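You operate a simulated robot arm through the tools that you are given. There is no shell and no other tool. Be economical: measure what you need, move in short steps, check, and stop when the job is done.

The job below is to be done with a simulated robot arm. You get a single attempt, and the scene is never put back.

Task
Stand the yellow and blue bottles in the crate, caps pushed shut.
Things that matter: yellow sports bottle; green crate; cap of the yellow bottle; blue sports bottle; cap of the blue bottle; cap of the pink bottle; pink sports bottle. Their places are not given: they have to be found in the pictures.

Only the result counts: the job must be done as asked and must still hold three seconds after the hand-in. Knocking over, shifting, dropping, spilling or breaking anything else fails it. A push-on lid holds only when it is set on centred and level and pressed home; a screw cap is set on level and turned clockwise until tight.

Robot
A 6-joint arm with a two-finger parallel gripper, fixed in place. Base frame: the origin is at the foot of the arm, x ahead of it, y to its left, z up; the work surface is at about z = 74.8. Readings come in cm, rad, newtons and seconds.
With the tool pointing down near the work surface it reaches from about 26 to 68 cm from the base axis. Its first joint turns from -1.152 to 1.152 rad. Payload 2.9 kg.
Tool frame: the origin (TCP) lies between the finger pads and is the grasp point; the fingertips stand 3 cm ahead of it; z points along the fingers, y is the line along which they close. The gripper opens to 11 cm. The fingers are 2 cm wide and 1 cm thick; the gripper's body (4.8 by 11.2 cm) begins 5.5 cm behind the TCP.
Orientation is that of the tool frame in the base frame, as a unit quaternion [x, y, z, w]. With the fingers straight down and closing along the base's y, the tool's x points along the base's -x, its y along +y and its z along -z.

Tools
- The arm moves only by the tool nudge_tool. Its argument "steps" is a list of rows, each a list of 7 numbers: the shift along the tool's x, y, z in cm, then the turn, a rotation vector about the tool's x, y, z in rad, then the opening, from 0 (shut) to 1 (fully open). In form: [[tx, ty, tz, ax, ay, az, grip], ...]. A call has 1 to 20 rows; each row shifts and turns the commanded pose from where the row before left it, along the tool's axes as they then stand. Rows are played at 5 a second. More than 5 cm and 0.15 rad between two rows, or a gripper value outside its range, and nothing of the call is played. A pose out of reach is approached as far as the arm can. The call stops where the force on the tool passes 70 N (or 10 N more than at its start, if that is more) or the arm is blocked; 0.2 s more then pass. Each finger travels about 10.8 cm/s and halts on what it meets, pressing with about 40 N; the grip force reading is that of the motor and also rises with nothing between the fingers. The clock runs only during rows and for 0.2 s after the last one: add rows that do not move to give the fingers time. The reply holds the time, the measured pose of the TCP, the force on the tool along the base axes, the opening and the grip force, in the units named above and with some noise, and new pictures: "views" is both (left out), scene, wrist or none.
- Cameras (640 x 400 px; columns grow to the right, rows downward): "scene" is fixed at [7.64, 44.13, 137.4]; the picture's right is [-0.72, -0.69, 0.00], its down [-0.46, 0.48, -0.75] and it looks along [0.52, -0.54, -0.66] (base axes); focal length 315 px, centre (320, 200). "wrist" rides on the gripper at [7.2, 1.7, -10.3] in the tool frame; the picture's right is [-0.23, 0.97, 0.00], its down [-0.76, -0.18, -0.62] and it looks along [-0.61, -0.14, 0.78] (tool axes); focal length 222 px, centre (320, 200).
- locate(camera, pixels): for up to 12 pixels [column, row] of the newest picture of that camera ("zoom" is the newest enlarged one), the place [x, y, z] in the base frame of the surface seen there, good to about 0.2 cm. The clock stands still meanwhile.
- inspect(camera, box): a new picture of the part [left, top, right, bottom] of that camera's present view, enlarged. The clock stands still meanwhile.
- sign_off(): hands the job in; it is judged then, once.

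Keep the steps short. Do not move on a guess: measure, check each grasp and each placing, and mend mistakes. In all there are 80 turns and 200 pictures (those below and enlarged ones count). Leave the gripper open and the arm clear of the work at the hand-in unless told otherwise, and finish with a single line.

The tools are called after ">>>" as a command line: name --pt "numbers of a row" for each row, then --argument value for the rest, lists and objects as JSON in quotes. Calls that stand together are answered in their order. nudge_tool: Moves the arm, as the interface text tells. Its arguments: {"type":"object","properties":{"steps":{"type":"array"},"views":{"type":"string","enum":["both","scene","wrist","none"]}},"required":["steps"]} The other tools are called the same way: locate (camera, pixels) gives the place of the surface under pixels of a picture; inspect (camera, box) takes an enlarged picture of a part of a camera's view; sign_off () hands the job in.

At the start:

```text
time_s: 0.0
tcp_pos: [49.96, 11.18, 109.93]
tool_rot: [0.0, 1.0, 0.0, 0.0]
ft_force: [-1.0, 0.4, -0.1]
grip_width: 10.99
grip_force: 0.1
```

scene: 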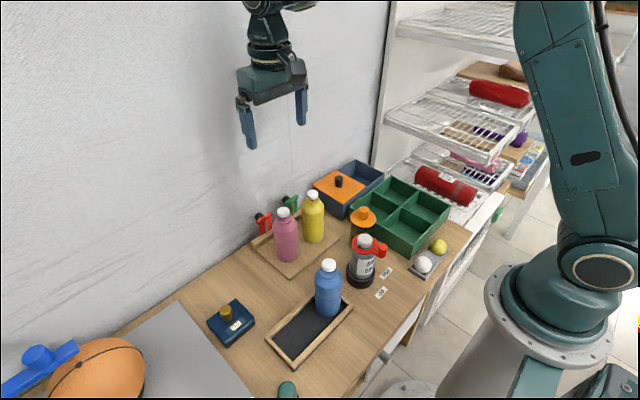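
wrist: 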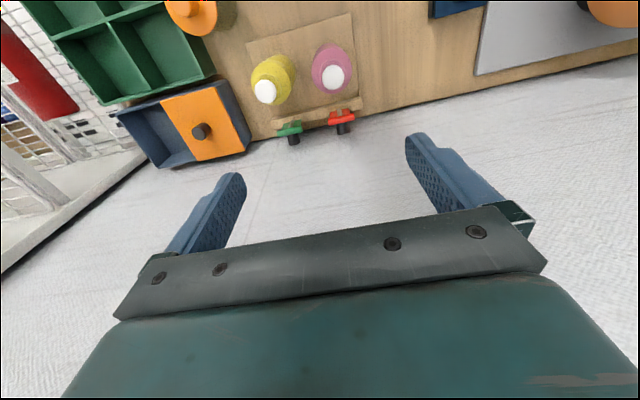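

I see the yellow, pink and blue bottles with white caps, and the green crate on the right. I'll enlarge the bottles and the crate first.

>>> inspect --camera "scene" --box '[240, 160, 460, 300]'

>>> inspect --camera "scene" --box '[250, 240, 410, 370]'

>>> locate --camera "scene" --pixels '[[312, 194], [313, 210], [283, 212], [328, 264], [328, 290], [328, 315], [350, 205], [389, 177], [450, 208], [408, 256], [388, 230], [400, 195]]'

```text
2.86 times, centred on (350, 230) of scene
```

zoom: 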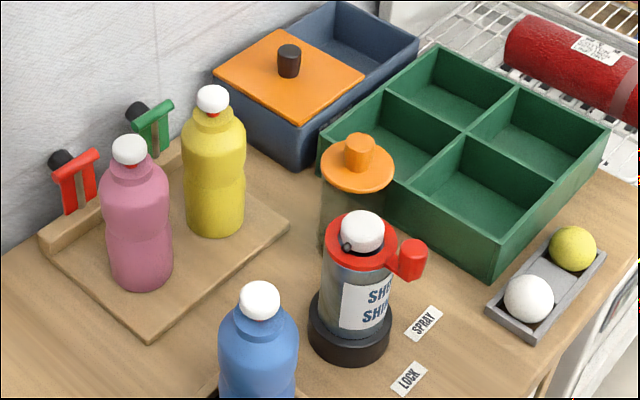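

```text
3.08 times, centred on (330, 305) of scene
```

zoom: 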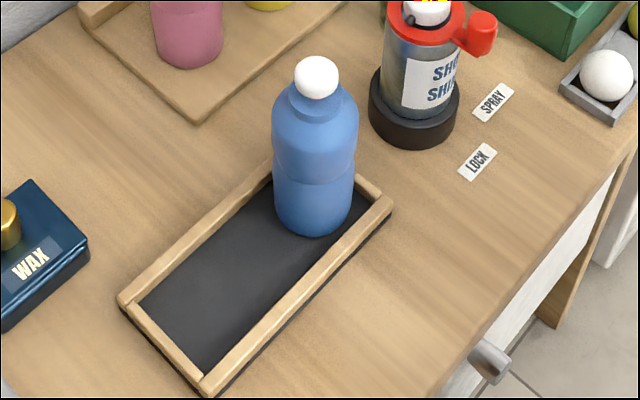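

```text
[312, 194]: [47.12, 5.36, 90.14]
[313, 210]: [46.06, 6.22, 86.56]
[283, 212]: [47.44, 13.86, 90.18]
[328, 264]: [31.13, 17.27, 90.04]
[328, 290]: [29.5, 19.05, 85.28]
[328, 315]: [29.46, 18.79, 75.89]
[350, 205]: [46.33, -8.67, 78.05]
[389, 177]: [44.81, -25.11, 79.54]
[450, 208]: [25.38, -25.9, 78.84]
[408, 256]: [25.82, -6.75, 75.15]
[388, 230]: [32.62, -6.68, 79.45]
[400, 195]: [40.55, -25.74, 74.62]
```

I need the exact state of the caps and the exact crate geometry, so I'll zoom in more closely.

>>> inspect --camera "scene" --box '[265, 180, 345, 230]'

>>> inspect --camera "scene" --box '[300, 250, 364, 290]'

>>> inspect --camera "scene" --box '[340, 160, 468, 270]'

>>> inspect --camera "wrist" --box '[240, 20, 370, 150]'

```text
8.00 times, centred on (305, 205) of scene
```

zoom: 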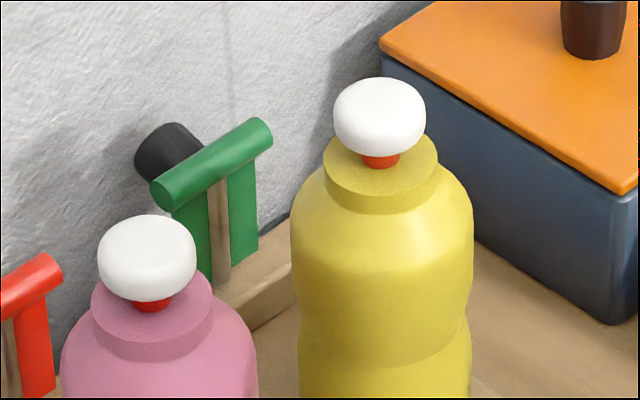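

```text
10.00 times, centred on (332, 270) of scene
```

zoom: 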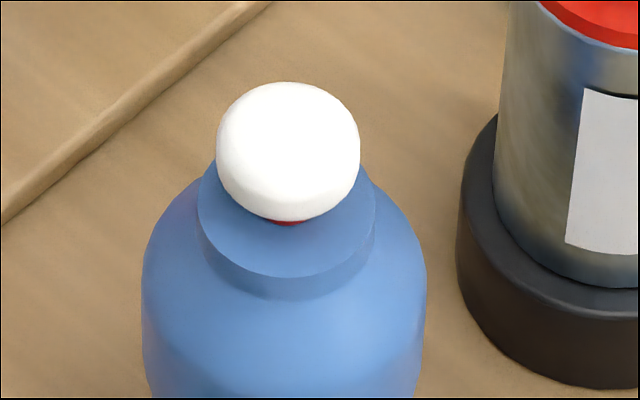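

```text
3.64 times, centred on (404, 215) of scene
```

zoom: 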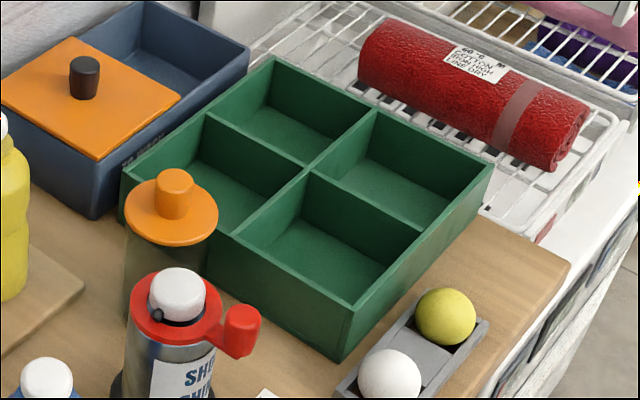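

```text
3.08 times, centred on (305, 85) of wrist
```

zoom: 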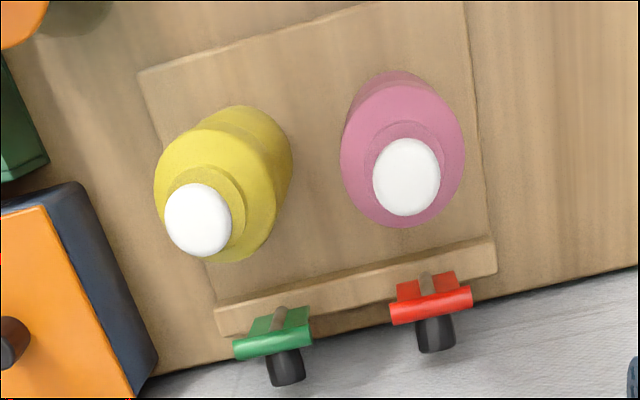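

All three caps show a red seal band, which means they are open. Next I'll measure the crate rim, compartment floors, walls and the obstacles nearby.

>>> locate --camera "scene" --pixels '[[392, 177], [350, 210], [411, 244], [450, 206], [401, 207], [382, 213], [399, 232], [396, 190], [425, 208], [362, 211], [365, 239], [361, 222]]'

>>> locate --camera "wrist" --pixels '[[265, 92], [333, 76], [290, 130], [340, 120], [293, 140], [275, 160], [345, 160], [262, 72], [328, 60], [289, 66], [200, 130], [345, 105]]'

>>> locate --camera "scene" --pixels '[[328, 270], [328, 280], [328, 300], [316, 300], [340, 300], [328, 316], [300, 340], [342, 305], [314, 293], [283, 335], [313, 225], [313, 240]]'

```text
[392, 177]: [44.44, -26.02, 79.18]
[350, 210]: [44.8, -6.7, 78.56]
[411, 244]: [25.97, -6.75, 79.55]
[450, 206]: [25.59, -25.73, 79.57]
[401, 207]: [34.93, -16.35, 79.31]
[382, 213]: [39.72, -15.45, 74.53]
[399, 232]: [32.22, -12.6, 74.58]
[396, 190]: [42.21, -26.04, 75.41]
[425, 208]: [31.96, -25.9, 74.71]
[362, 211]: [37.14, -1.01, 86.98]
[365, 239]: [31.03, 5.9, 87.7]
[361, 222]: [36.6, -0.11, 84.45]
```

```text
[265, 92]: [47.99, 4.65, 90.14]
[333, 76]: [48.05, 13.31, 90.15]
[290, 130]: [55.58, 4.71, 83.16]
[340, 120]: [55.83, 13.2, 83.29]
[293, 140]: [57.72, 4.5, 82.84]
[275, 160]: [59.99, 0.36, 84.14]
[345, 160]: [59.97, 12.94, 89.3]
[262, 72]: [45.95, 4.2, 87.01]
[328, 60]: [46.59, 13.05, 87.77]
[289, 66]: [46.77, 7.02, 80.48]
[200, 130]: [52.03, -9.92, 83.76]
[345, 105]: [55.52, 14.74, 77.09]
```

```text
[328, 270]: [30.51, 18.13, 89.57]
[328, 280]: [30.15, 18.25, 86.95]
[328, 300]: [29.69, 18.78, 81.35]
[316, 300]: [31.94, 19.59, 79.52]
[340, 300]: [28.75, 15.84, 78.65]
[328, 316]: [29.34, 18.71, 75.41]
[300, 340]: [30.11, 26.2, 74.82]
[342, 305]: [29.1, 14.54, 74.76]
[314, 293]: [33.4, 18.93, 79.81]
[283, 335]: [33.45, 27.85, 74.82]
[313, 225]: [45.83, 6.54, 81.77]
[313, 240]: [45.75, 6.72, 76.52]
```

Measured positions:
- **Crate:** x 25.6–44.7, y −26.2 to −6.6, rim z 79.5, dividers at (35, −16.3). The far compartments are centred at about (39.9, −21.2) and (30.4, −21.2).
- **Bottle centres:** yellow about (47.6, 4.7), pink about (47.7, 13.2), blue about (31.2, 17).

I'll turn the gripper to close along x, which keeps it clear of the pink bottle, and stop high above the yellow bottle.

>>> nudge_tool --pt "0 0 0 0 0 0.1428 0.8" --pt "0 0 0 0 0 0.1428 0.8" --pt "0 0 0 0 0 0.1428 0.8" --pt "0 0 0 0 0 0.1428 0.8" --pt "0 0 0 0 0 0.1428 0.8" --pt "0 0 0 0 0 0.1428 0.8" --pt "0 0 0 0 0 0.1428 0.8" --pt "0 0 0 0 0 0.1428 0.8" --pt "0 0 0 0 0 0.1428 0.8" --pt "0 0 0 0 0 0.1428 0.8" --pt "0 0 0 0 0 0.1428 0.8" --pt "-2.2 -0.8 0 0 0 0 0.8" --pt "-2.2 -0.8 0 0 0 0 0.8" --pt "-2.08 -0.76 0 0 0 0 0.8" --pt "0 0 2 0 0 0 0.8" --pt "0 0 2 0 0 0 0.8" --pt "0 0 2 0 0 0 0.8" --pt "0 0 2 0 0 0 0.8" --pt "0 0 0 0 0 0 0.8"

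```text
time_s: 4.0
tcp_pos: [47.65, 4.79, 101.84]
tool_rot: [0.707, 0.707, 0.0, 0.0]
ft_force: [0.2, -0.1, 0.6]
grip_width: 8.8
grip_force: 0.1
```

scene: 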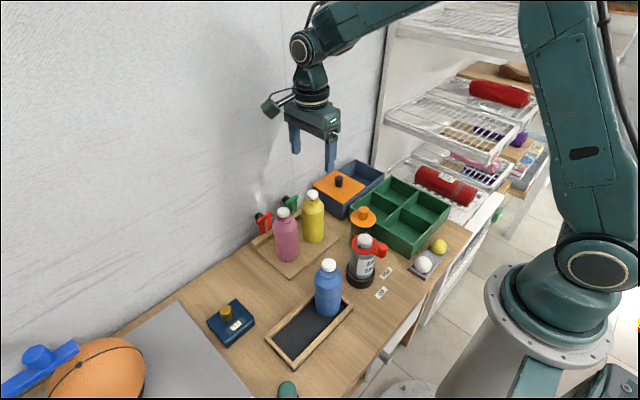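
wrist: 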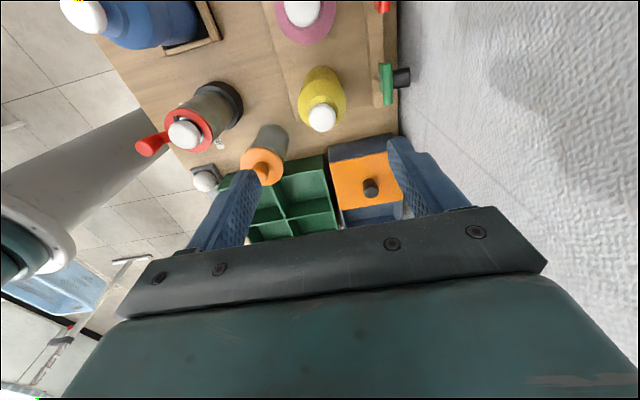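

The tool is above the yellow bottle. I'll measure the cap and body again from the wrist view (cap at about 322,117).

>>> locate --camera "wrist" --pixels '[[322, 117], [313, 117], [333, 117], [322, 107], [322, 127], [303, 102], [343, 102], [321, 70], [308, 78], [335, 78], [303, 12], [262, 156]]'

>>> inspect --camera "wrist" --box '[280, 55, 370, 145]'

```text
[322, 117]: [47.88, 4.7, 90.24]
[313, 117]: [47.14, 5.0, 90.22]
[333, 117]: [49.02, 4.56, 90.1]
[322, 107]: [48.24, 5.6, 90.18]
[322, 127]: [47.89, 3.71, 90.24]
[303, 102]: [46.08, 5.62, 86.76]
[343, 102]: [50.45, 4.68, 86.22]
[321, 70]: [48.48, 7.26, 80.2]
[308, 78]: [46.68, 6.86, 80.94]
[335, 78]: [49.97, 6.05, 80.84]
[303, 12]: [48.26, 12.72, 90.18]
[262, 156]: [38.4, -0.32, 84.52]
```

```text
4.44 times, centred on (325, 100) of wrist
```

zoom: 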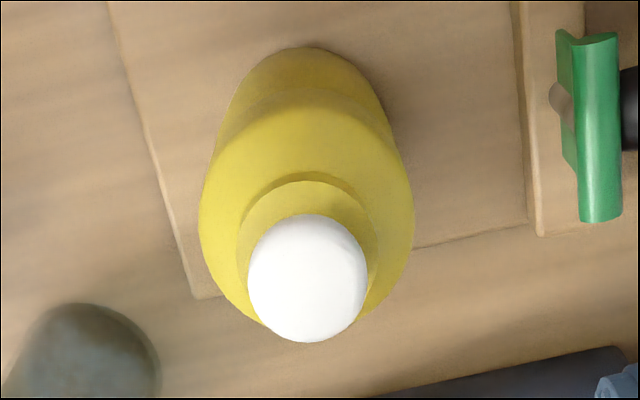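

The yellow bottle's axis is at about (48.0, 4.6) and its cap top is at z 90.2. I'll shift slightly and go down to TCP z 85.5, with fingers on the shoulder bulge and the palm still above the cap.

>>> nudge_tool --pt "-0.17 0.35 2 0 0 0 0.8" --pt "0 0 2 0 0 0 0.8" --pt "0 0 2 0 0 0 0.8" --pt "0 0 2 0 0 0 0.8" --pt "0 0 2 0 0 0 0.8" --pt "0 0 2 0 0 0 0.8" --pt "0 0 1.5 0 0 0 0.8" --pt "0 0 1.5 0 0 0 0.8" --pt "0 0 1.34 0 0 0 0.8" --pt "0 0 0 0 0 0 0.8"

```text
time_s: 6.2
tcp_pos: [48.02, 4.57, 85.42]
tool_rot: [0.707, 0.707, 0.0, 0.0]
ft_force: [0.3, -0.5, -0.5]
grip_width: 8.81
grip_force: 0.0
```

scene: 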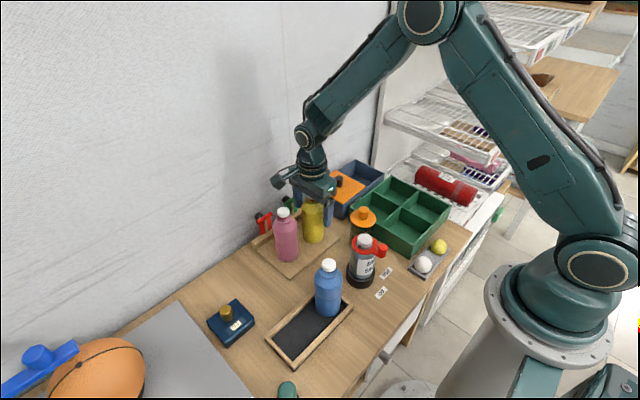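
wrist: 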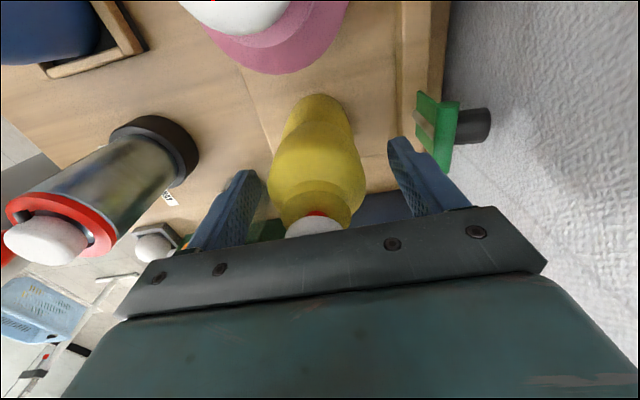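

The bottle is centred between the fingers and nothing is touching, so I'll close the gripper.

>>> nudge_tool --pt "0 0 0 0 0 0 0.6" --pt "0 0 0 0 0 0 0.45" --pt "0 0 0 0 0 0 0.35" --pt "0 0 0 0 0 0 0.35" --pt "0 0 0 0 0 0 0.3" --pt "0 0 0 0 0 0 0.3"

```text
time_s: 7.6
tcp_pos: [47.93, 4.54, 85.52]
tool_rot: [0.707, 0.707, 0.0, -0.001]
ft_force: [-1.9, 0.5, 0.1]
grip_width: 5.52
grip_force: 39.5
```

scene: 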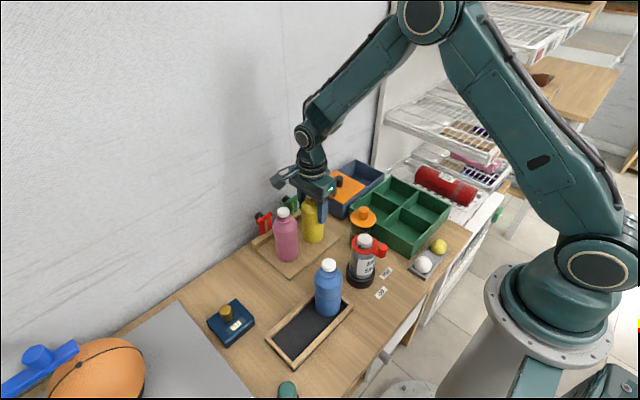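
wrist: 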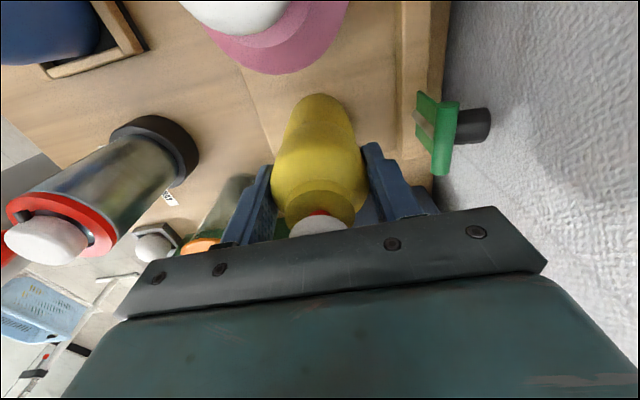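

Holding at 5.5 cm with 39.5 N. I'll make a slow test lift.

>>> nudge_tool --pt "0 0 -0.5 0 0 0 0.3" --pt "0 0 -1 0 0 0 0.3" --pt "0 0 -1.5 0 0 0 0.3" --pt "0 0 0 0 0 0 0.3"

```text
time_s: 8.6
tcp_pos: [47.85, 4.57, 88.52]
tool_rot: [0.707, 0.707, -0.001, 0.001]
ft_force: [0.4, 0.2, -3.9]
grip_width: 5.48
grip_force: 40.4
```

scene: 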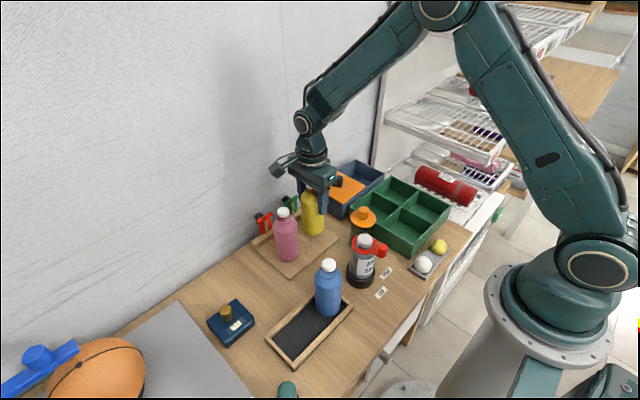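
wrist: 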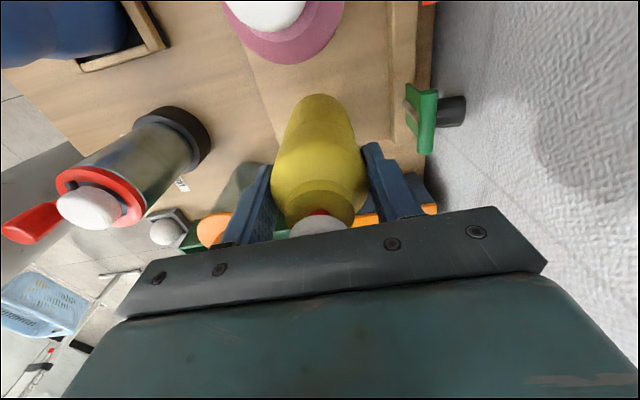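

The bottle lifted cleanly and upright, weighing about 4 N. I'll raise it to about 103 and carry it over the far-left compartment (39.9, −21.2).

>>> nudge_tool --pt "0 0 -2.5 0 0 0 0.3" --pt "0 0 -2.5 0 0 0 0.3" --pt "0 0 -2.5 0 0 0 0.3" --pt "0 0 -2.5 0 0 0 0.3" --pt "0 0 -2.5 0 0 0 0.3" --pt "0 0 -2.5 0 0 0 0.3" --pt "-2 -0.7 0 0 0 0 0.3" --pt "-2.5 -0.7 0 0 0 0 0.3" --pt "-2.5 -0.8 0 0 0 0 0.3" --pt "-2.5 -0.8 0 0 0 0 0.3" --pt "-2.5 -0.8 0 0 0 0 0.3" --pt "-2.5 -0.8 0 0 0 0 0.3" --pt "-2.5 -0.8 0 0 0 0 0.3" --pt "-2.5 -0.8 0 0 0 0 0.3" --pt "-2.5 -0.8 0 0 0 0 0.3" --pt "-2.2 -0.6 0 0 0 0 0.3" --pt "-1.6 -0.35 0 0 0 0 0.3" --pt "0 0 0 0 0 0 0.3"

```text
time_s: 12.4
tcp_pos: [40.03, -21.22, 103.44]
tool_rot: [0.707, 0.707, 0.0, 0.001]
ft_force: [0.2, 0.0, -3.7]
grip_width: 5.49
grip_force: 40.0
```

scene: 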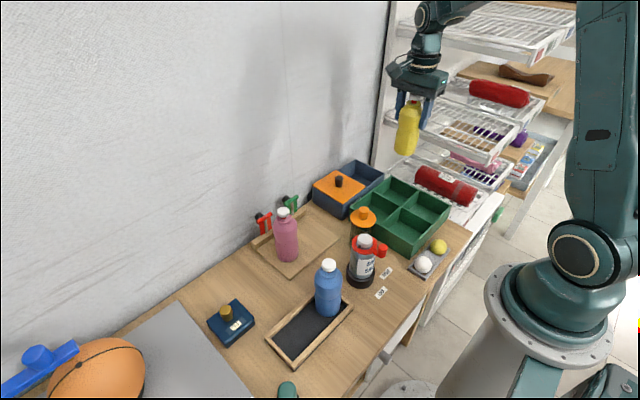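
wrist: 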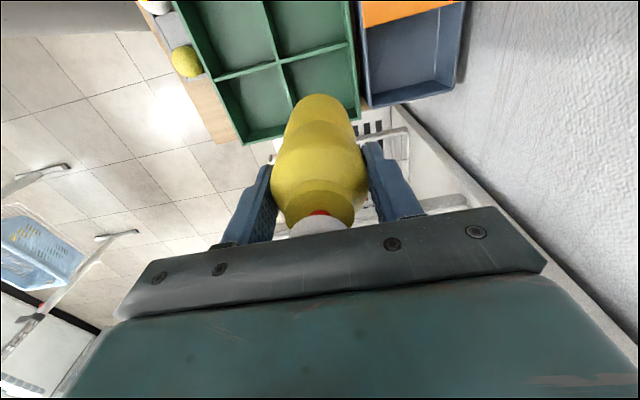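

I'll check the crate's position from this view, using the divider crossing at (280,65) and the outer rim corners.

>>> locate --camera "wrist" --pixels '[[280, 65], [245, 144], [358, 123], [349, 40], [215, 76], [260, 100], [178, 4]]'

>>> locate --camera "scene" --pixels '[[406, 150], [401, 206], [389, 178], [449, 208], [424, 194], [408, 196], [428, 211]]'

```text
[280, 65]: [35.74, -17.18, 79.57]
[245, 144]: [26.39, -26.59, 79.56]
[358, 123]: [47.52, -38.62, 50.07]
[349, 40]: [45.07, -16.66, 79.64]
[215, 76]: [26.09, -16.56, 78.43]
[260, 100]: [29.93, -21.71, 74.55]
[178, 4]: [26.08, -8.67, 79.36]
```

```text
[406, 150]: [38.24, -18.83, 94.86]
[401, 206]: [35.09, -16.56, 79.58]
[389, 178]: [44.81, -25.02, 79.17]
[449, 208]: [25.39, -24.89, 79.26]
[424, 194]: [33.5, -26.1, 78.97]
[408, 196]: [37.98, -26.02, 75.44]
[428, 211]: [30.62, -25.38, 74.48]
```

The compartment centre refines to (40.2, −21.55). I'll adjust and lower to just above the floor.

>>> nudge_tool --pt "-0.33 0.17 2 0 0 0 0.3" --pt "0 0 2 0 0 0 0.3" --pt "0 0 2 0 0 0 0.3" --pt "0 0 2 0 0 0 0.3" --pt "0 0 2 0 0 0 0.3" --pt "0 0 2 0 0 0 0.3" --pt "0 0 2 0 0 0 0.3" --pt "0 0 1.5 0 0 0 0.3" --pt "0 0 1 0 0 0 0.3" --pt "0 0 0 0 0 0 0.3"

```text
time_s: 14.6
tcp_pos: [40.21, -21.61, 87.2]
tool_rot: [0.707, 0.707, 0.0, 0.0]
ft_force: [0.9, 0.5, -3.0]
grip_width: 5.55
grip_force: 40.3
```

scene: 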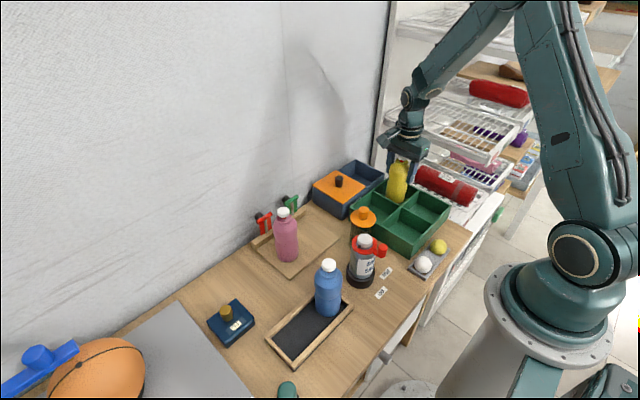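
wrist: 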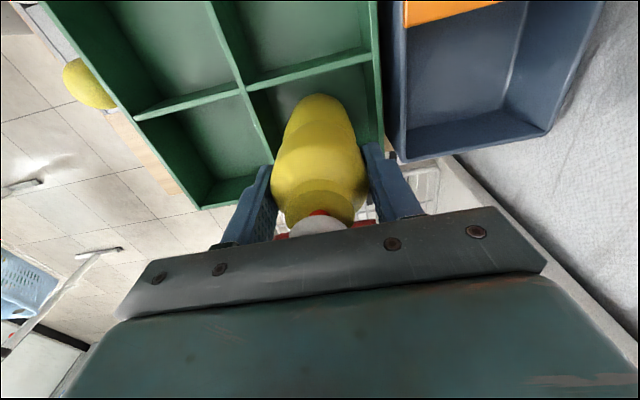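

The bottle is inside the compartment. I'll lower it gently.

>>> nudge_tool --pt "0 0 0.5 0 0 0 0.3" --pt "0 0 0.5 0 0 0 0.3" --pt "0 0 0.4 0 0 0 0.3" --pt "0 0 0.3 0 0 0 0.3" --pt "0 0 0 0 0 0 0.3" --views "none"

>>> nudge_tool --pt "0 0 0.2 0 0 0 0.3" --pt "0 0 0 0 0 0 0.3" --views "none"

```text
time_s: 15.8
tcp_pos: [40.19, -21.59, 85.35]
tool_rot: [0.707, 0.707, -0.001, 0.0]
ft_force: [0.4, -1.5, -3.8]
grip_width: 5.47
grip_force: 40.2
```

```text
time_s: 16.4
tcp_pos: [40.17, -21.5, 85.36]
tool_rot: [0.707, 0.707, 0.0, 0.0]
ft_force: [-0.8, -0.7, -3.9]
grip_width: 5.49
grip_force: 40.2
```

Still hanging free, so I'll continue in 0.15 cm steps.

>>> nudge_tool --pt "0 0 0.15 0 0 0 0.3" --pt "0 0 0 0 0 0 0.3" --views "none"

>>> nudge_tool --pt "0 0 0.15 0 0 0 0.3" --pt "0 0 0 0 0 0 0.3" --views "none"

>>> nudge_tool --pt "0 0 0.15 0 0 0 0.3" --pt "0 0 0 0 0 0 0.3" --views "none"

```text
time_s: 17.0
tcp_pos: [40.24, -21.52, 85.12]
tool_rot: [0.707, 0.707, 0.0, 0.0]
ft_force: [-2.4, 0.9, 2.3]
grip_width: 5.49
grip_force: 40.1
```

```text
time_s: 17.6
tcp_pos: [40.14, -21.45, 85.09]
tool_rot: [0.707, 0.707, 0.001, 0.001]
ft_force: [-6.4, 4.1, 21.8]
grip_width: 5.48
grip_force: 40.4
```

```text
time_s: 18.2
tcp_pos: [40.21, -21.6, 84.91]
tool_rot: [0.707, 0.707, 0.0, 0.002]
ft_force: [-8.3, 2.1, 28.3]
grip_width: 5.5
grip_force: 39.9
```

It touched the floor (+28 N). I'll ease off 0.25 cm and release with a small opening.

>>> nudge_tool --pt "0 0 -0.25 0 0 0 0.3" --pt "0 0 0 0 0 0 0.4" --pt "0 0 0 0 0 0 0.55" --pt "0 0 0 0 0 0 0.68" --pt "0 0 0 0 0 0 0.68"

```text
time_s: 19.4
tcp_pos: [40.03, -21.45, 84.93]
tool_rot: [0.707, 0.707, 0.0, 0.0]
ft_force: [-0.6, -0.4, 0.0]
grip_width: 7.5
grip_force: 0.0
```

scene: 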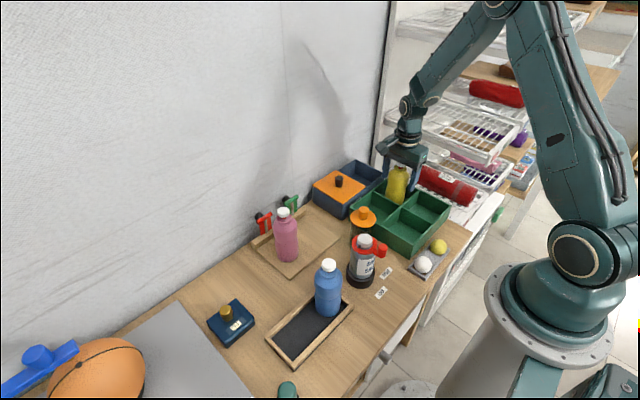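
wrist: 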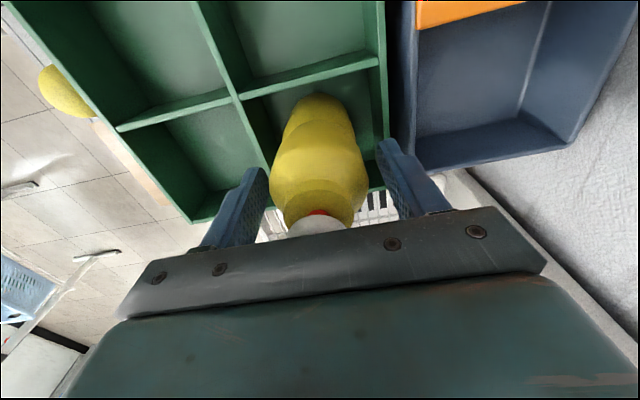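

Released, and the bottle stands upright. I'll go straight up and look at it.

>>> nudge_tool --pt "0 0 -1 0 0 0 0.68" --pt "0 0 -2 0 0 0 0.68" --pt "0 0 -2 0 0 0 0.68" --pt "0 0 -2 0 0 0 0.68" --pt "0 0 -2.5 0 0 0 0.5" --pt "0 0 -2.5 0 0 0 0.2" --pt "0 0 -2.5 0 0 0 0" --pt "0 0 -1.5 0 0 0 0" --pt "0 0 0 0 0 0 0" --pt "0 0 0 0 0 0 0"

```text
time_s: 21.6
tcp_pos: [40.11, -21.51, 100.98]
tool_rot: [0.708, 0.707, 0.001, 0.0]
ft_force: [-0.4, 0.3, 0.2]
grip_width: 0.0
grip_force: 37.6
```

scene: 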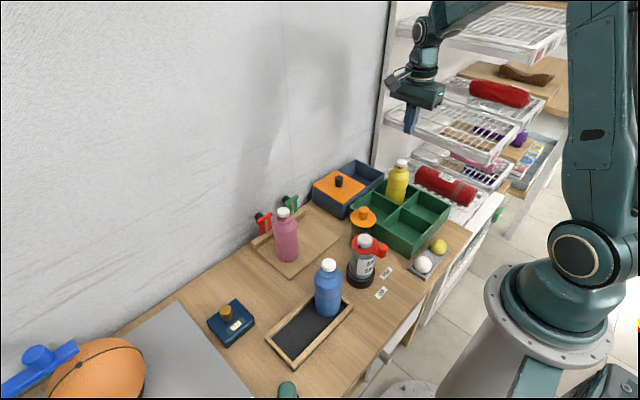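
wrist: 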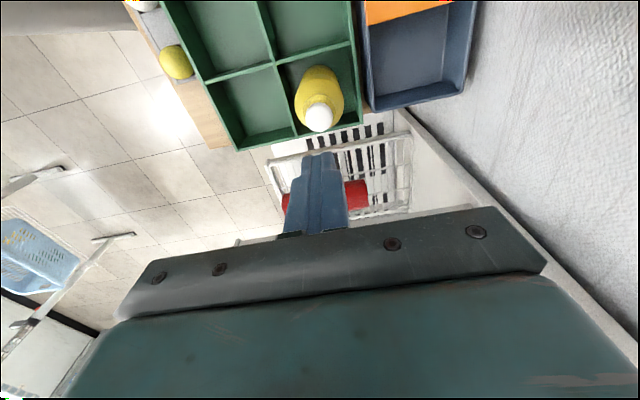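

Closed fingers now sit above the cap at about (319,117) in the wrist view. I'll measure the cap's centre before pressing.

>>> inspect --camera "wrist" --box '[290, 60, 354, 140]'

>>> locate --camera "wrist" --pixels '[[319, 117], [307, 117], [331, 117], [319, 106], [319, 128]]'

>>> locate --camera "scene" --pixels '[[401, 163], [398, 163], [404, 163], [396, 185]]'

```text
5.00 times, centred on (322, 100) of wrist
```

zoom: 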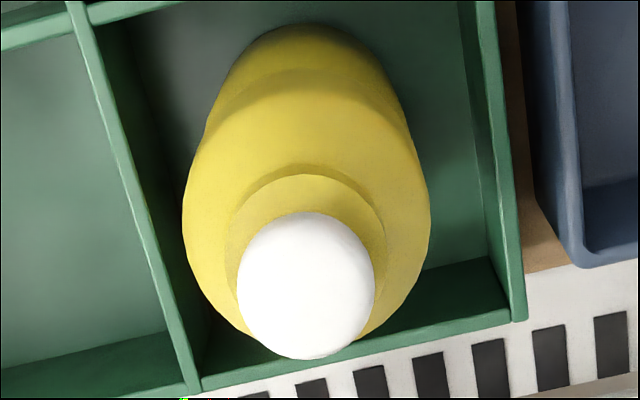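

```text
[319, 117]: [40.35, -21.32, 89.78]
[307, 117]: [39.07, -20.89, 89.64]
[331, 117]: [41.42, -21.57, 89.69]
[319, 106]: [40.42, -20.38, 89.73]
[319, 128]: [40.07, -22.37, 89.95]
```

```text
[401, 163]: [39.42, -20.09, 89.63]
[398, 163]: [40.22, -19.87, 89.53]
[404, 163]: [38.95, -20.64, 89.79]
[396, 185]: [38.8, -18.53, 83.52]
```

The cap is centred at (40.2, −21.4) with its top at z 89.8, so the tips should touch at TCP z 92.8. I'll go down to 93.3, then press in small steps.

>>> nudge_tool --pt "0.05 0.1 2 0 0 0 0" --pt "0 0 2 0 0 0 0" --pt "0 0 2 0 0 0 0" --pt "0 0 1.2 0 0 0 0" --pt "0 0 0 0 0 0 0" --views "none"

>>> nudge_tool --pt "0 0 0.3 0 0 0 0" --pt "0 0 0.2 0 0 0 0" --pt "0 0 0.2 0 0 0 0" --pt "0 0 0 0 0 0 0" --views "wrist"

```text
time_s: 22.8
tcp_pos: [40.2, -21.42, 93.67]
tool_rot: [0.707, 0.707, -0.001, 0.0]
ft_force: [0.0, -0.1, 0.2]
grip_width: 0.0
grip_force: 38.0
```

```text
time_s: 23.8
tcp_pos: [40.25, -21.39, 93.05]
tool_rot: [0.707, 0.707, 0.0, 0.0]
ft_force: [-0.2, 0.6, 0.8]
grip_width: 0.01
grip_force: 37.4
```

wrist: 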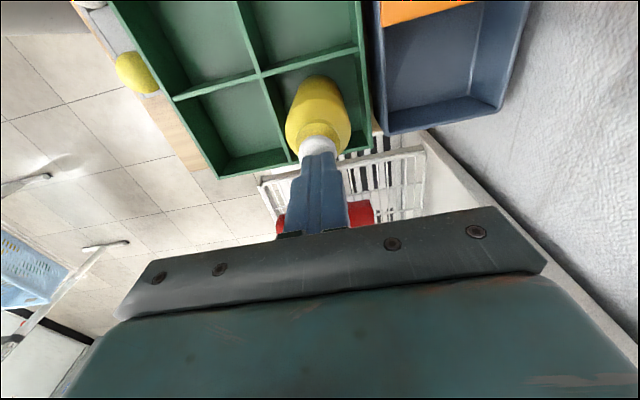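

The fingertips are over the cap, nearly touching. I'll press now in 0.15 cm steps.

>>> nudge_tool --pt "0 0 0.15 0 0 0 0" --pt "0 0 0.15 0 0 0 0" --pt "0 0 0.15 0 0 0 0" --pt "0 0 0 0 0 0 0" --views "none"

>>> nudge_tool --pt "0 0 0.15 0 0 0 0" --pt "0 0 0.15 0 0 0 0" --pt "0 0 0 0 0 0 0" --views "none"

>>> nudge_tool --pt "0 0 0.15 0 0 0 0" --pt "0 0 0.15 0 0 0 0" --pt "0 0 0 0 0 0 0" --views "wrist"

```text
time_s: 24.8
tcp_pos: [40.34, -21.35, 92.68]
tool_rot: [0.707, 0.707, 0.0, 0.001]
ft_force: [0.4, 0.0, 0.5]
grip_width: 0.0
grip_force: 37.6
```

```text
time_s: 25.6
tcp_pos: [40.15, -21.45, 92.2]
tool_rot: [0.707, 0.707, 0.0, 0.0]
ft_force: [0.0, 0.0, -0.9]
grip_width: 0.0
grip_force: 37.9
```

```text
time_s: 26.4
tcp_pos: [40.36, -21.38, 92.02]
tool_rot: [0.707, 0.707, 0.001, 0.0]
ft_force: [0.1, 0.3, -0.1]
grip_width: 0.0
grip_force: 37.2
```

wrist: 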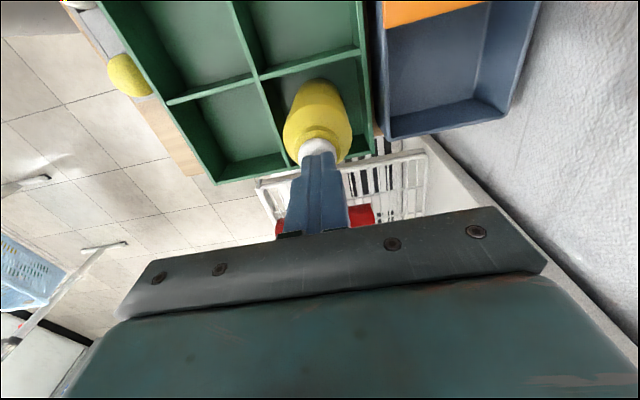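

No force yet at z 92.0. I'll look closely at the gap.

>>> inspect --camera "wrist" --box '[280, 70, 360, 190]'

>>> inspect --camera "scene" --box '[370, 120, 434, 210]'

```text
3.33 times, centred on (320, 130) of wrist
```

zoom: 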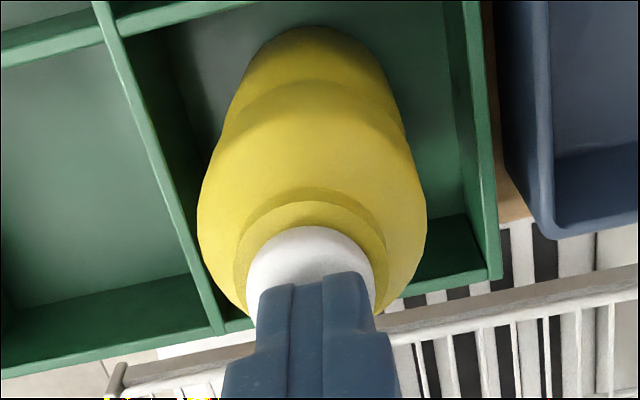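

```text
4.44 times, centred on (402, 165) of scene
```

zoom: 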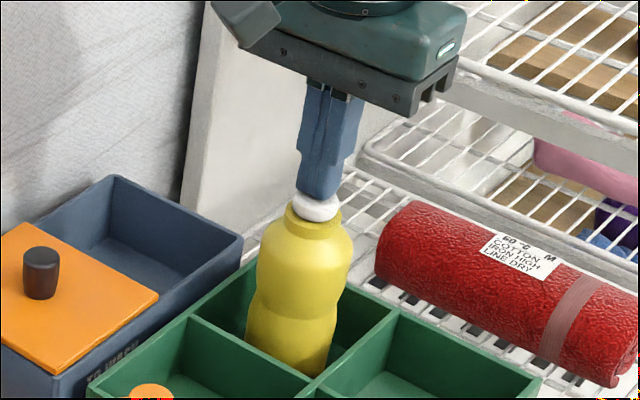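

The fingers are on the cap, the cap has moved down and no red shows. I'll keep pressing until the force builds.

>>> nudge_tool --pt "0 0 0.15 0 0 0 0" --pt "0 0 0 0 0 0 0" --views "none"

>>> nudge_tool --pt "0 0 0.15 0 0 0 0" --pt "0 0 0 0 0 0 0" --views "none"

>>> nudge_tool --pt "0 0 0.1 0 0 0 0" --pt "0 0 0 0 0 0 0" --views "scene"

```text
time_s: 27.0
tcp_pos: [40.33, -21.35, 91.76]
tool_rot: [0.707, 0.707, -0.001, 0.0]
ft_force: [-0.5, 0.6, 4.1]
grip_width: 0.01
grip_force: 38.0
```

```text
time_s: 27.6
tcp_pos: [40.28, -21.54, 91.7]
tool_rot: [0.707, 0.707, 0.001, 0.001]
ft_force: [0.0, 0.8, 7.3]
grip_width: 0.0
grip_force: 37.8
```

```text
time_s: 28.2
tcp_pos: [40.38, -21.47, 91.68]
tool_rot: [0.707, 0.707, 0.0, 0.001]
ft_force: [-0.3, 1.1, 12.3]
grip_width: 0.0
grip_force: 37.8
```

scene: 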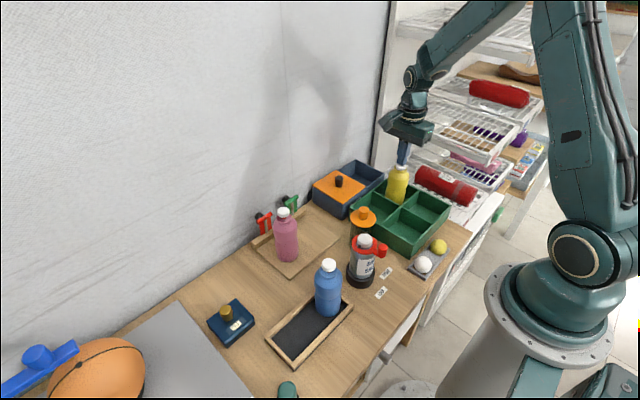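

Force is building at z 91.7. I'll press on to a firm 40–60 N.

>>> nudge_tool --pt "0 0 0.2 0 0 0 0" --pt "0 0 0 0 0 0 0" --views "none"

>>> nudge_tool --pt "0 0 0.2 0 0 0 0" --pt "0 0 0 0 0 0 0" --views "none"

>>> nudge_tool --pt "0 0 0.2 0 0 0 0" --pt "0 0 0 0 0 0 0" --views "none"

```text
time_s: 28.8
tcp_pos: [40.41, -21.46, 91.65]
tool_rot: [0.707, 0.707, 0.0, 0.0]
ft_force: [-2.9, 3.7, 20.2]
grip_width: 0.01
grip_force: 37.8
```

```text
time_s: 29.4
tcp_pos: [40.4, -21.57, 91.28]
tool_rot: [0.707, 0.707, -0.001, 0.001]
ft_force: [-3.9, 3.4, 29.4]
grip_width: 0.01
grip_force: 37.7
```

```text
time_s: 30.0
tcp_pos: [40.29, -21.47, 91.17]
tool_rot: [0.708, 0.706, 0.0, 0.002]
ft_force: [-3.9, 3.5, 36.7]
grip_width: 0.0
grip_force: 37.5
```

At 37 N the reading drops slowly, so I'll take a look at the bottle and cap.

>>> inspect --camera "scene" --box '[370, 130, 434, 210]'

>>> inspect --camera "wrist" --box '[280, 70, 360, 190]'

```text
5.00 times, centred on (402, 170) of scene
```

zoom: 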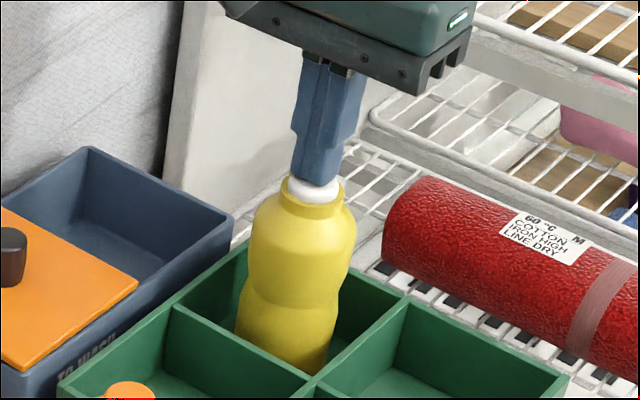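

```text
3.33 times, centred on (320, 130) of wrist
```

zoom: 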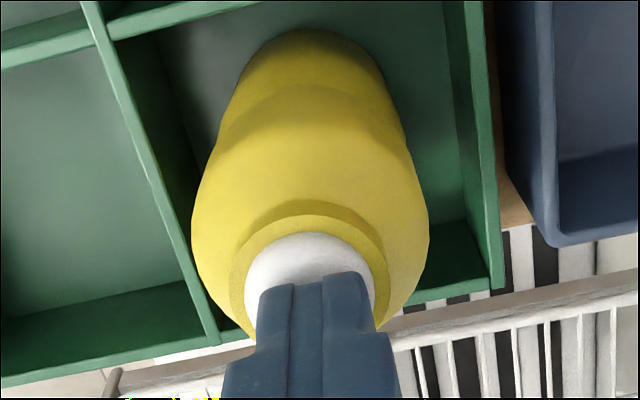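

The cap is now nearly seated on the neck ring and the bottle is level. I'll press a little further until it stops.

>>> nudge_tool --pt "0 0 0.2 0 0 0 0" --pt "0 0 0 0 0 0 0" --views "none"

>>> nudge_tool --pt "0 0 0.2 0 0 0 0" --pt "0 0 0 0 0 0 0" --views "none"

>>> nudge_tool --pt "0 0 0.2 0 0 0 0" --pt "0 0 0 0 0 0 0" --views "none"

```text
time_s: 30.6
tcp_pos: [40.33, -21.43, 91.01]
tool_rot: [0.707, 0.707, 0.001, 0.001]
ft_force: [-4.8, 5.9, 42.7]
grip_width: 0.0
grip_force: 37.6
```

```text
time_s: 31.2
tcp_pos: [40.41, -21.53, 90.82]
tool_rot: [0.707, 0.707, 0.0, 0.003]
ft_force: [-5.8, 6.1, 49.8]
grip_width: 0.0
grip_force: 37.1
```

```text
time_s: 31.8
tcp_pos: [40.31, -21.52, 90.81]
tool_rot: [0.707, 0.707, 0.001, 0.004]
ft_force: [-8.0, 6.9, 56.0]
grip_width: 0.0
grip_force: 37.8
```

56 N with the descent stopped. I'll back off slowly and inspect.

>>> nudge_tool --pt "0 0 -0.5 0 0 0 0" --pt "0 0 -0.5 0 0 0 0" --pt "0 0 -0.5 0 0 0 0" --pt "0 0 -1 0 0 0 0" --pt "0 0 -2 0 0 0 0" --pt "0 0 -2.5 0 0 0 0" --pt "0 0 -2.5 0 0 0 0" --pt "0 0 -2.5 0 0 0 0" --pt "0 0 0 0 0 0 0"

>>> inspect --camera "scene" --box '[370, 150, 434, 210]'

>>> inspect --camera "wrist" --box '[290, 60, 354, 140]'

>>> locate --camera "scene" --pixels '[[401, 164], [401, 166], [397, 185]]'

>>> locate --camera "wrist" --pixels '[[319, 117], [314, 115], [324, 115], [313, 100], [319, 124]]'

```text
time_s: 33.8
tcp_pos: [40.14, -21.52, 102.51]
tool_rot: [0.707, 0.707, 0.0, 0.0]
ft_force: [0.1, -0.4, -0.1]
grip_width: 0.0
grip_force: 37.6
```

scene: 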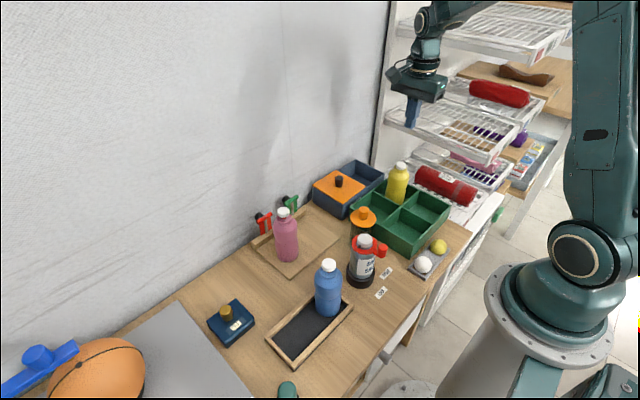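
wrist: 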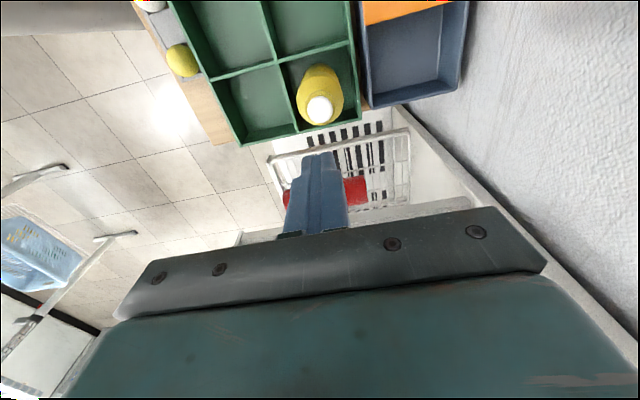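

```text
6.67 times, centred on (402, 180) of scene
```

zoom: 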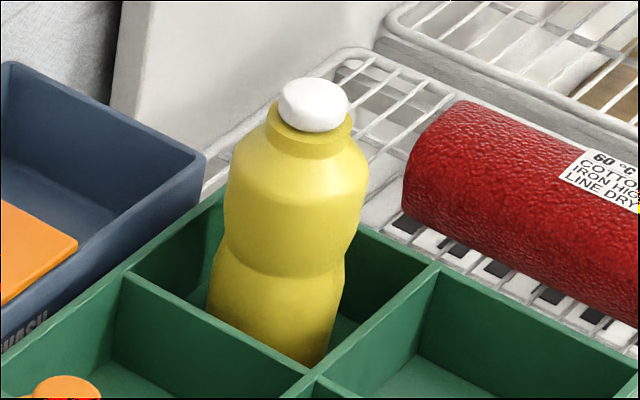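

```text
5.00 times, centred on (322, 100) of wrist
```

zoom: 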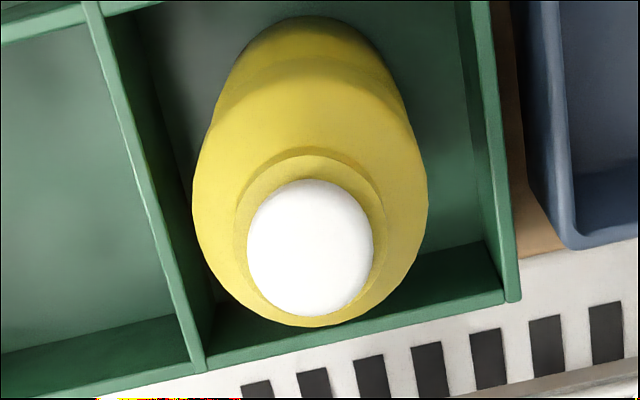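

```text
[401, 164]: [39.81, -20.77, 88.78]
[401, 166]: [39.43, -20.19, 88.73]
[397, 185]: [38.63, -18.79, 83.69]
```

```text
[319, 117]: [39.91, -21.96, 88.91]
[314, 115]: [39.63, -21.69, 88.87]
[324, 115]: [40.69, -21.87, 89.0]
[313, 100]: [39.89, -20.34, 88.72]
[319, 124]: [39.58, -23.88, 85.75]
```

The yellow cap is seated on the neck, down 0.9 cm to z 88.9, level, and no red shows. Next I'll carry the open gripper over the blue bottle at about (31.2, 17).

>>> nudge_tool --pt "2 -0.4 0 0 0 0 0.2" --pt "2.8 -0.65 0 0 0 0 0.4" --pt "2.8 -0.65 0 0 0 0 0.6" --pt "2.8 -0.65 0 0 0 0 0.8" --pt "2.8 -0.65 0 0 0 0 0.8" --pt "2.8 -0.65 0 0 0 0 0.8" --pt "2.8 -0.65 0 0 0 0 0.8" --pt "2.8 -0.65 0 0 0 0 0.8" --pt "2.8 -0.65 0 0 0 0 0.8" --pt "2.8 -0.65 0 0 0 0 0.8" --pt "2.8 -0.65 0 0 0 0 0.8" --pt "2.8 -0.65 0 0 0 0 0.8" --pt "2.8 -0.65 0 0 0 0 0.8" --pt "2.8 -0.65 0 0 0 0 0.8" --pt "1.5 -0.4 0 0 0 0 0.8" --pt "0 0 0 0 0 0 0.8"

```text
time_s: 37.2
tcp_pos: [31.13, 18.5, 102.47]
tool_rot: [0.707, 0.707, 0.0, 0.0]
ft_force: [0.2, 0.7, -0.4]
grip_width: 8.84
grip_force: 0.1
```

scene: 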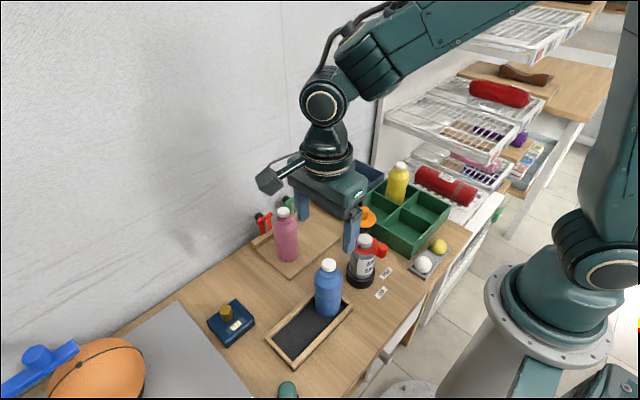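
wrist: 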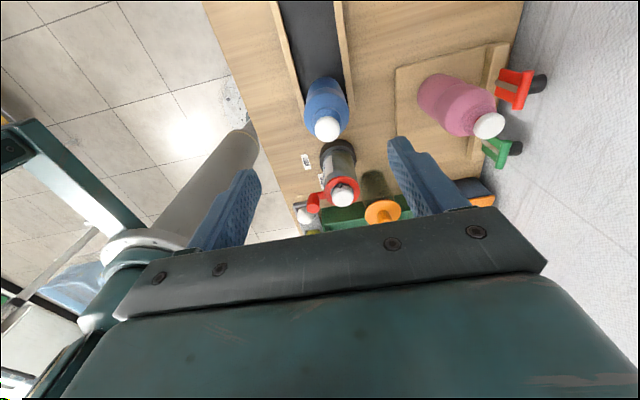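

I'll measure the blue cap at (327,128), the body, and the neighbouring spray can.

>>> locate --camera "wrist" --pixels '[[327, 128], [317, 128], [337, 128], [327, 118], [326, 138], [325, 85], [342, 195], [338, 150], [341, 182], [383, 205]]'

>>> inspect --camera "wrist" --box '[290, 60, 370, 220]'

```text
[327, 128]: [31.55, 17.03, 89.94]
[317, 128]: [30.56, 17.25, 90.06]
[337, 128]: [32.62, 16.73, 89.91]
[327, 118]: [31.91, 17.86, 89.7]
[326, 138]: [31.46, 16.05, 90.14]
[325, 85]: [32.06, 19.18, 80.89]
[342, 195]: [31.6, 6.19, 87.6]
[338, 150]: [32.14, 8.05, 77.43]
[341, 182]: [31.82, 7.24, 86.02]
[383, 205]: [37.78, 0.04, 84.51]
```

```text
2.50 times, centred on (330, 140) of wrist
```

zoom: 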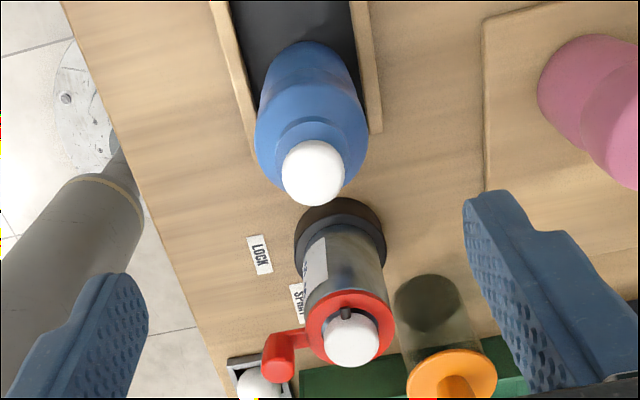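

Blue's axis is at (31.55, 17.0) with its top at z 90.05. I'll align and descend to z 85.4.

>>> nudge_tool --pt "-0.75 0.21 0 0 0 0 0.8" --pt "-0.75 0.21 0 0 0 0 0.8" --pt "0 0 2 0 0 0 0.8" --pt "0 0 2 0 0 0 0.8" --pt "0 0 2 0 0 0 0.8" --pt "0 0 2 0 0 0 0.8" --pt "0 0 2 0 0 0 0.8" --pt "0 0 2 0 0 0 0.8" --pt "0 0 2 0 0 0 0.8" --pt "0 0 1.7 0 0 0 0.8" --pt "0 0 1.3 0 0 0 0.8" --pt "0 0 0 0 0 0 0.8"

```text
time_s: 39.8
tcp_pos: [31.42, 16.92, 85.47]
tool_rot: [0.707, 0.708, 0.0, 0.001]
ft_force: [0.1, 0.3, 1.1]
grip_width: 8.76
grip_force: 0.0
```

scene: 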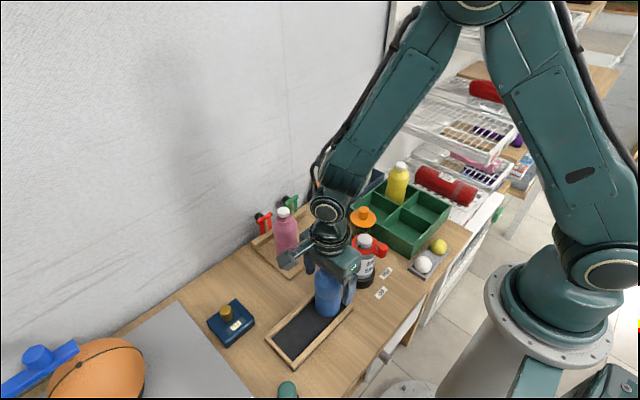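
wrist: 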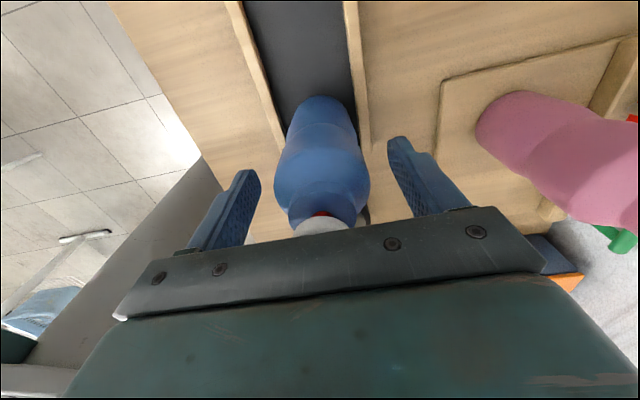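

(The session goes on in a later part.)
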